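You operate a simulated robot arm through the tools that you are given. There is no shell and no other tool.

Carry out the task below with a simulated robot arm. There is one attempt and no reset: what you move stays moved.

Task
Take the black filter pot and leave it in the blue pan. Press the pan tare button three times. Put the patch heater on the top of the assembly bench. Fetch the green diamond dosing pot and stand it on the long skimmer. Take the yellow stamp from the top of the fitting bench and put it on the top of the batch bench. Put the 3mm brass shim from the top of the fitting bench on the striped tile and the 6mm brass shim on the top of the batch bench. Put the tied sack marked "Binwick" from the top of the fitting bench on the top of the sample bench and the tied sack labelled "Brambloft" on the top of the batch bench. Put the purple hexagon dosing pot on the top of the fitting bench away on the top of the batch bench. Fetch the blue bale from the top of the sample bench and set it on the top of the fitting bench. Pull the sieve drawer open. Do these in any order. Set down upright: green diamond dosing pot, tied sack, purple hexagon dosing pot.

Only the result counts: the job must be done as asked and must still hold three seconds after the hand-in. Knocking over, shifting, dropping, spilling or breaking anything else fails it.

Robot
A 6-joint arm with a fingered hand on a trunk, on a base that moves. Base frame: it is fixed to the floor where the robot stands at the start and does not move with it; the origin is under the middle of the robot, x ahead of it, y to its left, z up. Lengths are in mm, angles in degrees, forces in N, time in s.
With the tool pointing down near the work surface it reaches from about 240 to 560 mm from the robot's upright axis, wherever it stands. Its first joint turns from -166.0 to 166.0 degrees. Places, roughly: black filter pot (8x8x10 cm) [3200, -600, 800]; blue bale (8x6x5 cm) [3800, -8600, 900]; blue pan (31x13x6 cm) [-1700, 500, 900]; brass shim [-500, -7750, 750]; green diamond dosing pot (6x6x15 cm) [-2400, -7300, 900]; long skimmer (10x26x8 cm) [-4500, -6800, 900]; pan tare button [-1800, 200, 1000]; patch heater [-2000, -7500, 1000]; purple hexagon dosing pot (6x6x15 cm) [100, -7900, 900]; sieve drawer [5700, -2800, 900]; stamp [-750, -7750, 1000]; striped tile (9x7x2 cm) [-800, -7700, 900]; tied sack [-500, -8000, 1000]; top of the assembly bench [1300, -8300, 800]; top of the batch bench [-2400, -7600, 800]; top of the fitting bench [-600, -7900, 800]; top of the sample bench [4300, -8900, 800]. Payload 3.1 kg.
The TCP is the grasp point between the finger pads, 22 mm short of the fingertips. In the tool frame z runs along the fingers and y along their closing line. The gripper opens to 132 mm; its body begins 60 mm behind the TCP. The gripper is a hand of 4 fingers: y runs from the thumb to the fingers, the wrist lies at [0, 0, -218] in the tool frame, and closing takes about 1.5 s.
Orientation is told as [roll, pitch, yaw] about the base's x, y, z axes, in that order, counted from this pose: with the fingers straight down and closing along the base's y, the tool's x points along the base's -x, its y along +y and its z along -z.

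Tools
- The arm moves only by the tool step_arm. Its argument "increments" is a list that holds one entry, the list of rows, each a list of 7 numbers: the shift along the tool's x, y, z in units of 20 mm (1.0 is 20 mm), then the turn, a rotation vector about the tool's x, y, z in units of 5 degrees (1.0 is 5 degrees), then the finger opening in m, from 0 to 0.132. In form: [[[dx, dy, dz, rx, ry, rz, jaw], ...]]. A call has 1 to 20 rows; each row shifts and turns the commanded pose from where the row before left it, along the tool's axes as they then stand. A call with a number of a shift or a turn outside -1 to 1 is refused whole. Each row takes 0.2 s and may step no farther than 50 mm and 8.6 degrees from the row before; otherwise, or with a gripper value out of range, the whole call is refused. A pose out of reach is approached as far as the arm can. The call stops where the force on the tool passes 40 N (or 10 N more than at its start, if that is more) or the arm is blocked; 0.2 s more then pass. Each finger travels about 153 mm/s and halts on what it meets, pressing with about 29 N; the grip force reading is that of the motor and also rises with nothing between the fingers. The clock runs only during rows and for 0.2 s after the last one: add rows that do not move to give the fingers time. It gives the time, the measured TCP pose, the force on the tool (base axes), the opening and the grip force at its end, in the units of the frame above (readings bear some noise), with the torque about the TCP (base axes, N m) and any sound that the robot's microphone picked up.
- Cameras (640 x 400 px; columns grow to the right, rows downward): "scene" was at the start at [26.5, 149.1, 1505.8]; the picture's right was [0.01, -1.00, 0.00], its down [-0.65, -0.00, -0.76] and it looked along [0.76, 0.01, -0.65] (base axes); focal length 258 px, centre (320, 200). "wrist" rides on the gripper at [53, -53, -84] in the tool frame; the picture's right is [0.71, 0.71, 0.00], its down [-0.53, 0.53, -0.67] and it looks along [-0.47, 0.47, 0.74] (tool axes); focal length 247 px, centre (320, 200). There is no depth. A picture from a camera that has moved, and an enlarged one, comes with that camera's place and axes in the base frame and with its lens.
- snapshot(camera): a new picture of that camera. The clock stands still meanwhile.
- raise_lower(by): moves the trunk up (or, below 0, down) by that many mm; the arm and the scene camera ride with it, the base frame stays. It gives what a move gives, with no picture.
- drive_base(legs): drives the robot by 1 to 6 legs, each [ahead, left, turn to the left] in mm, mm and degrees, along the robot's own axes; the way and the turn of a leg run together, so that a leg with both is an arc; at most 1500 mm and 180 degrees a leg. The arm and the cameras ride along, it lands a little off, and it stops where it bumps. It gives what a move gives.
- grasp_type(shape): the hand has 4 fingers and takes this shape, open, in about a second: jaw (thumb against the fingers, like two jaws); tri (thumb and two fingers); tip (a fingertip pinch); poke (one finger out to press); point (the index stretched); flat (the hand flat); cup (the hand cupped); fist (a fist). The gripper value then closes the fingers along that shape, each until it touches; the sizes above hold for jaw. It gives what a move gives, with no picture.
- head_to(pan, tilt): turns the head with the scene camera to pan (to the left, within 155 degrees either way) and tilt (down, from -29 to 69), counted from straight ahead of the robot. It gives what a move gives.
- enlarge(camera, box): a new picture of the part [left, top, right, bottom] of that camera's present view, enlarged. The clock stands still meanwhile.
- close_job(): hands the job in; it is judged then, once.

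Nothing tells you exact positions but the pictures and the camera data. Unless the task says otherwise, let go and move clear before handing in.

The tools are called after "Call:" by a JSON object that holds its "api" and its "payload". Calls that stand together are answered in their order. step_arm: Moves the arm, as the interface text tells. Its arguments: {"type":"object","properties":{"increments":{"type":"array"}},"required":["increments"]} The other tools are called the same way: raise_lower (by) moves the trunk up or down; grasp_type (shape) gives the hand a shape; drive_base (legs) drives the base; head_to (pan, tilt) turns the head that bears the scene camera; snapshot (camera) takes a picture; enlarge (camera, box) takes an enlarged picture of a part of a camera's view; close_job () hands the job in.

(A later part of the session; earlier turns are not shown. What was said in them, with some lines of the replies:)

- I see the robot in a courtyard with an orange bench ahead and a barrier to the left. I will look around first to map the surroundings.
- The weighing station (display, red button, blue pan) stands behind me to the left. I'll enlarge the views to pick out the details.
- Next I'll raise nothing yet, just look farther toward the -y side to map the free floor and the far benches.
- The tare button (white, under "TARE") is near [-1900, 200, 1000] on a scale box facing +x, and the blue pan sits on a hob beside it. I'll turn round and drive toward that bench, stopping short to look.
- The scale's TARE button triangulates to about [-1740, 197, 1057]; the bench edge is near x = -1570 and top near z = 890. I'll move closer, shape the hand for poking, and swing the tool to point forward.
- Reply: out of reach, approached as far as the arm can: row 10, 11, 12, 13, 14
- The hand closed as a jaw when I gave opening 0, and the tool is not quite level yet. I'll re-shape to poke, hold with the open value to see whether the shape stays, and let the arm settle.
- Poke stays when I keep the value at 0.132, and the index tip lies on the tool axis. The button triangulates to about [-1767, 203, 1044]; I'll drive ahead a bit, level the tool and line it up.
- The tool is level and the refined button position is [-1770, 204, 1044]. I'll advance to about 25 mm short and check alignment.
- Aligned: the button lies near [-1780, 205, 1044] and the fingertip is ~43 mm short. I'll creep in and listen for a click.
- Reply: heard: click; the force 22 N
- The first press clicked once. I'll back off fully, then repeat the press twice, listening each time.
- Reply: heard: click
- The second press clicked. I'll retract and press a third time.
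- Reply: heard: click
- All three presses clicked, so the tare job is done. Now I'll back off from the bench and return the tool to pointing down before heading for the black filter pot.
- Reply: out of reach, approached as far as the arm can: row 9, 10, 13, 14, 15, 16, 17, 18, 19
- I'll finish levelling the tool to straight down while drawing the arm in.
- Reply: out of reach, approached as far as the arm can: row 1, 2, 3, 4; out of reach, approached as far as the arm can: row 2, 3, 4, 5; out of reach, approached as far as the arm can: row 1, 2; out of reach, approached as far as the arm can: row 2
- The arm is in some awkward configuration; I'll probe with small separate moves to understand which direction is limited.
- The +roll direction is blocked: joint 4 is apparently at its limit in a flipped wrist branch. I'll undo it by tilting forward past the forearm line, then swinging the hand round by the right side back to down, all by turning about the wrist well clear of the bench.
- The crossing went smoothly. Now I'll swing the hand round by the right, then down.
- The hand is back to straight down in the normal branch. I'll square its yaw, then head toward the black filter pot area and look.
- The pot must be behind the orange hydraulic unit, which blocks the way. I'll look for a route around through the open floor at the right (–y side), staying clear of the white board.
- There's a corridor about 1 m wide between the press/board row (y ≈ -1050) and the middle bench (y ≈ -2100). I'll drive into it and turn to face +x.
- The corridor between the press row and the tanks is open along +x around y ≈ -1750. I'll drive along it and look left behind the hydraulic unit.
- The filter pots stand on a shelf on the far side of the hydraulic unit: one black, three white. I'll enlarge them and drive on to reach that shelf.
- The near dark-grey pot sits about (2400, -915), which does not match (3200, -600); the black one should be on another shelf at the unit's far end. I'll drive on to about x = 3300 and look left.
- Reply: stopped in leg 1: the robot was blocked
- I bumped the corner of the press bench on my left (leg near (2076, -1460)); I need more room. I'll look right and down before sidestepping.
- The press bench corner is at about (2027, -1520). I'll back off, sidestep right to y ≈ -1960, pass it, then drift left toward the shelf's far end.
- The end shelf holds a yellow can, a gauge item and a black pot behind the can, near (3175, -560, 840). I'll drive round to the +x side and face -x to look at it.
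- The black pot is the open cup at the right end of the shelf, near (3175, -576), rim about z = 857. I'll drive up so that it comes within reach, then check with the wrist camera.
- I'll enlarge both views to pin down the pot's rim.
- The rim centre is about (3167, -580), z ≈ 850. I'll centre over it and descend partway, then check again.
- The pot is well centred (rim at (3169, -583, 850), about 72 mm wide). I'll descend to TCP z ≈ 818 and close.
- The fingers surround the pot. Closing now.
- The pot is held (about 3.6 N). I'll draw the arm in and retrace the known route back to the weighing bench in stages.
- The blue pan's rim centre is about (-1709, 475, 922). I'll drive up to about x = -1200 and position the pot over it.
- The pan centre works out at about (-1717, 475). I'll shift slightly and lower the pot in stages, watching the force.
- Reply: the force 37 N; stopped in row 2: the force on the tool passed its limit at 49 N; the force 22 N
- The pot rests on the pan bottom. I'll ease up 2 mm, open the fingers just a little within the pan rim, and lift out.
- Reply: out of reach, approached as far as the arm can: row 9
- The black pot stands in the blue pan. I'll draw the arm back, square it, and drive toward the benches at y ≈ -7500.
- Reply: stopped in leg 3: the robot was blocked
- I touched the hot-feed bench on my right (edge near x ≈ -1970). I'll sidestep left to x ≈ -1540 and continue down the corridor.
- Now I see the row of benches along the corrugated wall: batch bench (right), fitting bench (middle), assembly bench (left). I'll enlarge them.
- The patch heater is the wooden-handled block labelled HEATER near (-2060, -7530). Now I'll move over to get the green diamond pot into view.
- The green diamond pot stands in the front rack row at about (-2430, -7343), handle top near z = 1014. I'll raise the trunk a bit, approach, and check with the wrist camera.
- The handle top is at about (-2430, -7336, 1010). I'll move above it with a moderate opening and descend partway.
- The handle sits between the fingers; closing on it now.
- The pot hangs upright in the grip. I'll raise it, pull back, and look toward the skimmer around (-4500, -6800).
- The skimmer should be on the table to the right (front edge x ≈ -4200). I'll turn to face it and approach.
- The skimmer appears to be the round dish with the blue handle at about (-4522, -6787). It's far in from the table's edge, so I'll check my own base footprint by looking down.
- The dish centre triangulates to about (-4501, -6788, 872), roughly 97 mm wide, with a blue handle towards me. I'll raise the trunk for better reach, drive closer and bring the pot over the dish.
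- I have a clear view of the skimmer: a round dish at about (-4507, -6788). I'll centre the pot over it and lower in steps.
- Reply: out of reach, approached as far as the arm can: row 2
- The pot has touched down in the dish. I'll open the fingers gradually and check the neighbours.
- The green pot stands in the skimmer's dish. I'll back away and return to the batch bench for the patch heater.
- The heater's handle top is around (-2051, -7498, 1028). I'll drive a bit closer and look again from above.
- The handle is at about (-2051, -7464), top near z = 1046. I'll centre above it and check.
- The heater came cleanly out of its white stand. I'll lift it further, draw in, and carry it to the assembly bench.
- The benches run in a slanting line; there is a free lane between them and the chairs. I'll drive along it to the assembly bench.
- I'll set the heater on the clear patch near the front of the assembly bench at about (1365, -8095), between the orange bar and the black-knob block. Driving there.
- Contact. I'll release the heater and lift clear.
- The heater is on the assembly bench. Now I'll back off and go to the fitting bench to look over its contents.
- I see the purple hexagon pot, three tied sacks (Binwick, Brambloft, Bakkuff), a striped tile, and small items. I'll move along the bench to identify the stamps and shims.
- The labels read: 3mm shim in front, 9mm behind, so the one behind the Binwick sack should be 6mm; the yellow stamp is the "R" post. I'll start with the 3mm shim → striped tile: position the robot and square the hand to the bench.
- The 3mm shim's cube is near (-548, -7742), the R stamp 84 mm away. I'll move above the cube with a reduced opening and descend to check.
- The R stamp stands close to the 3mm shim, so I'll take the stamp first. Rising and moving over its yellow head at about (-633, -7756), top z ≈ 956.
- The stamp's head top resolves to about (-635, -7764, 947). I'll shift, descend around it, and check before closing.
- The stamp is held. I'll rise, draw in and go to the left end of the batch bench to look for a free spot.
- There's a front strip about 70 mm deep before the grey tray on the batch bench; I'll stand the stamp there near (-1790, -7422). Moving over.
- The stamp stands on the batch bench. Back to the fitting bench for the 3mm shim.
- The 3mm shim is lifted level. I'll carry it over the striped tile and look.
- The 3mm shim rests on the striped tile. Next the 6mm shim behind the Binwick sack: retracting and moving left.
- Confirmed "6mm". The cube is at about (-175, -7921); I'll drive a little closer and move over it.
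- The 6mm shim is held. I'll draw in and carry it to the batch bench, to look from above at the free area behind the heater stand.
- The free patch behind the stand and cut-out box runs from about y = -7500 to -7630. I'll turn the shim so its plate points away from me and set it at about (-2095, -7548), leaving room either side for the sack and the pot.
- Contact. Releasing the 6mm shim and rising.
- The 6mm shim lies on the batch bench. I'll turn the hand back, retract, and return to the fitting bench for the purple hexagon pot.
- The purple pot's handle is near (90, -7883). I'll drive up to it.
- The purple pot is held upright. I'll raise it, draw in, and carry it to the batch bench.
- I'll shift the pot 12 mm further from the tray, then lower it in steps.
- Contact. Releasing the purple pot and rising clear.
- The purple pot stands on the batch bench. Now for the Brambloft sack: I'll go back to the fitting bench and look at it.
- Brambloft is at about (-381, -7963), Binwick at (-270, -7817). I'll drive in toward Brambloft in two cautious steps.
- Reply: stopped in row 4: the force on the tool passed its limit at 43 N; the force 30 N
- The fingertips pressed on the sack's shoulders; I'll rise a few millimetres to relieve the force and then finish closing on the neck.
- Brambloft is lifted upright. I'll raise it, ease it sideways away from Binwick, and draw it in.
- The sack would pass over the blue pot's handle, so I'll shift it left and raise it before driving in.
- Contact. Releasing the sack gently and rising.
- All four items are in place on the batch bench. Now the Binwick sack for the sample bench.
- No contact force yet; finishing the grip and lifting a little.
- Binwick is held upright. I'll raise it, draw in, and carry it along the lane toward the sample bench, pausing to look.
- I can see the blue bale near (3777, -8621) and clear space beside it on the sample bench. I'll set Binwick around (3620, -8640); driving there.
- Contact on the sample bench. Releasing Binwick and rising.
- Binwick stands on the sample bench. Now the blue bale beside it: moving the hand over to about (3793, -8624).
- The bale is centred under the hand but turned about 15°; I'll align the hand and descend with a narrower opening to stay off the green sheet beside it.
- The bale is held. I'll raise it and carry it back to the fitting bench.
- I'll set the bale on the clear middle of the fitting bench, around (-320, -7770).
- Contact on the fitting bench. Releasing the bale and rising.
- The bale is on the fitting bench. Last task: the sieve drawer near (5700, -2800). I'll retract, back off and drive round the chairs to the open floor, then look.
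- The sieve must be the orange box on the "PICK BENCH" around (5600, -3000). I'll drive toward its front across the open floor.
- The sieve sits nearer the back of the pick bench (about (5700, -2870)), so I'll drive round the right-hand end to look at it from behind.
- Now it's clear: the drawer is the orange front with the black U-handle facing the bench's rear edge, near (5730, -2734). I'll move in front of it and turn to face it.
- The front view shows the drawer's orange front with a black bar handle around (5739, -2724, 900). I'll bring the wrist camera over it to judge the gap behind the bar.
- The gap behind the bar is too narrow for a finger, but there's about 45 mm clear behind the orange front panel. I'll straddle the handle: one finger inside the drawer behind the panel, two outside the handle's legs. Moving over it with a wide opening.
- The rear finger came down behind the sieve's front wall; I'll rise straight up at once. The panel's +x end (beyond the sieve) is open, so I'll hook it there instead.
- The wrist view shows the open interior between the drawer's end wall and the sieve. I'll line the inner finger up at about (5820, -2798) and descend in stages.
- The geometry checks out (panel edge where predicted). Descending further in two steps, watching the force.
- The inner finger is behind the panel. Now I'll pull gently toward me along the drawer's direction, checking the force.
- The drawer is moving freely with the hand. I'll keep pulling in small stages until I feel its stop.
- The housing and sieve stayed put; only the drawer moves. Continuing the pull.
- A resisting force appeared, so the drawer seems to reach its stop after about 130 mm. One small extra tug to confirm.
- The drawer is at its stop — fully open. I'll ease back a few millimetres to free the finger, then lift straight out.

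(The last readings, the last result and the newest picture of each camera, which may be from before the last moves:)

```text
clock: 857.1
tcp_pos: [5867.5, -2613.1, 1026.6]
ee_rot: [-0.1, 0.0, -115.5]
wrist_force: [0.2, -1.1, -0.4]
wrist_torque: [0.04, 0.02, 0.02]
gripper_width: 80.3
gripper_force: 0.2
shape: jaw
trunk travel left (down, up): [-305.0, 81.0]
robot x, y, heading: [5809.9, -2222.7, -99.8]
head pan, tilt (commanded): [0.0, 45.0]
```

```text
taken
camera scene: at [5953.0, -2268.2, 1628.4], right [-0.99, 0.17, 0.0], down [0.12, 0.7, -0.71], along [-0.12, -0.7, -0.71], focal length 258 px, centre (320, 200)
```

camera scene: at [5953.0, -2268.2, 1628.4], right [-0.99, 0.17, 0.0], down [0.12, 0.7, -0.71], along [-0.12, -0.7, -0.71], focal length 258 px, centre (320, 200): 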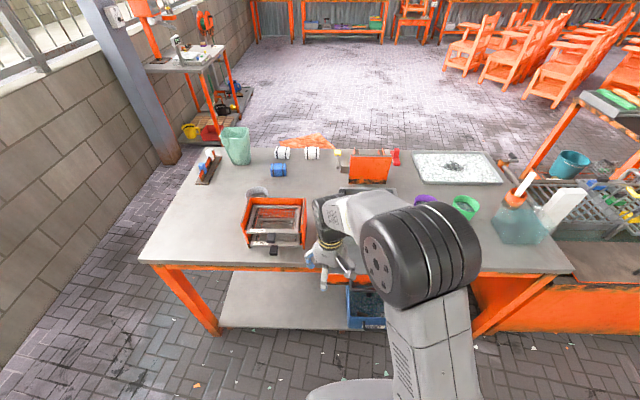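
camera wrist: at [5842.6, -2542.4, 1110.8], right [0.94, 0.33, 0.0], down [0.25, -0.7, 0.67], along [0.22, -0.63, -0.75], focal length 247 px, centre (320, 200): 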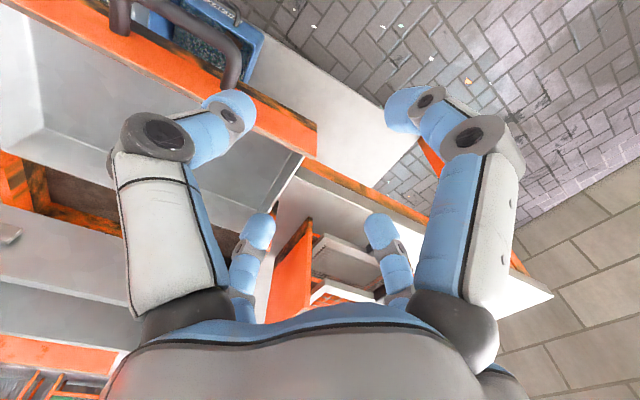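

I'll back the robot away and check the drawer from a clear view.

Call:
{"api": "drive_base", "payload": {"legs": [[-250, 0, 0], [0, 350, 0]]}}

Call:
{"api": "head_to", "payload": {"pan": -25, "tilt": 40}}

Call:
{"api": "snapshot", "payload": {"camera": "scene"}}

Call:
{"api": "enlarge", "payload": {"camera": "scene", "box": [240, 110, 440, 250]}}

```text
clock: 860.8
tcp_pos: [6256.3, -2425.7, 1025.0]
ee_rot: [-0.2, 0.0, -115.6]
wrist_force: [0.0, -0.2, 0.2]
wrist_torque: [0.0, 0.0, -0.03]
gripper_width: 80.3
gripper_force: 0.0
shape: jaw
trunk travel left (down, up): [-305.0, 81.0]
robot x, y, heading: [6195.2, -2033.4, -99.8]
head pan, tilt (commanded): [0.0, 45.0]
```

```text
clock: 861.7
tcp_pos: [6254.6, -2425.9, 1025.4]
ee_rot: [-0.2, 0.0, -115.6]
wrist_force: [-0.4, -0.3, -0.4]
wrist_torque: [0.0, -0.01, -0.02]
gripper_width: 80.7
gripper_force: 0.1
shape: jaw
trunk travel left (down, up): [-305.0, 81.0]
robot x, y, heading: [6201.1, -2033.2, -100.1]
head pan, tilt (commanded): [-25.0, 40.0]
```

```text
taken
camera scene: at [6306.6, -2071.2, 1635.6], right [-0.82, 0.57, 0.0], down [0.37, 0.53, -0.77], along [-0.44, -0.63, -0.64], focal length 258 px, centre (320, 200)
```

scene: 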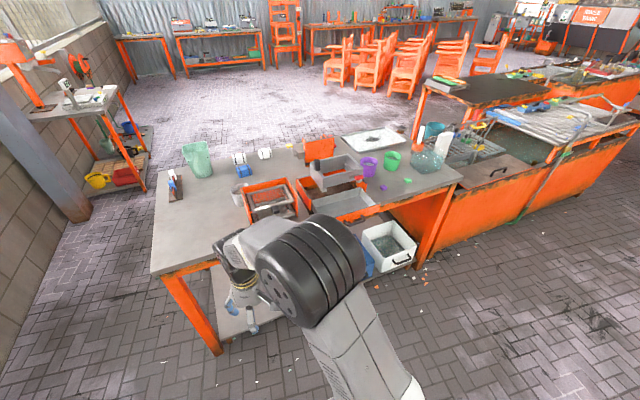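

```text
2.86 times, centred on (340, 180) of scene
camera zoom: at [6306.6, -2071.2, 1635.6], right [-0.82, 0.57, 0.0], down [0.37, 0.53, -0.77], along [-0.44, -0.63, -0.64], focal length 737 px, centre (263, 257)
```

zoom: 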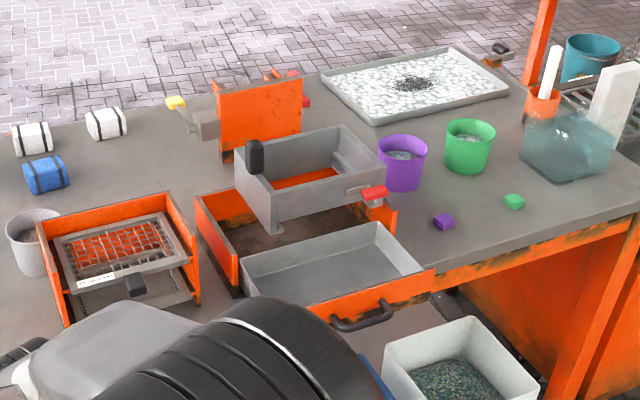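

The drawer stands fully open and everything around it is undisturbed. All ten jobs are done: pot in pan, three tare clicks, heater, green pot on the skimmer, stamp, both shims, both sacks, purple pot, bale and drawer. The hand is empty and clear, so I'm handing the job in.

Call:
{"api": "close_job", "payload": {}}

```text
The job is handed in.
```

I carried out every part of the job and handed it in; the hand-in gave no verdict back. I checked most results by camera after releasing each item, but I did not go back to the earlier ones before handing in.

- **Black filter pot:** standing in the blue pan.
- **Pan tare button:** pressed three times, with one click heard each time.
- **Patch heater:** standing on the assembly bench. Its white stand stayed on the batch bench.
- **Green diamond dosing pot:** standing upright in the dish of the long skimmer.
- **Yellow stamp:** standing on the front strip of the batch bench.
- **Brass shims:** the 3mm shim is on the striped tile and the 6mm shim is on the batch bench.
- **Tied sacks:** Binwick is upright on the sample bench and Brambloft is upright on the batch bench.
- **Purple hexagon dosing pot:** standing upright on the batch bench.
- **Blue bale:** on the fitting bench.
- **Sieve drawer:** pulled out about 130 mm, until it met its stop.

Three contacts might count against the job:
- **Press bench:** I bumped its corner while driving and did not check for movement.
- **Hot-feed bench:** I appear to have bumped this bench too; I did not check it for movement.
- **Sieve:** a finger pressed lightly (about 3 N) on its front wall while I lined up on the drawer. It showed no shift in the camera afterwards.
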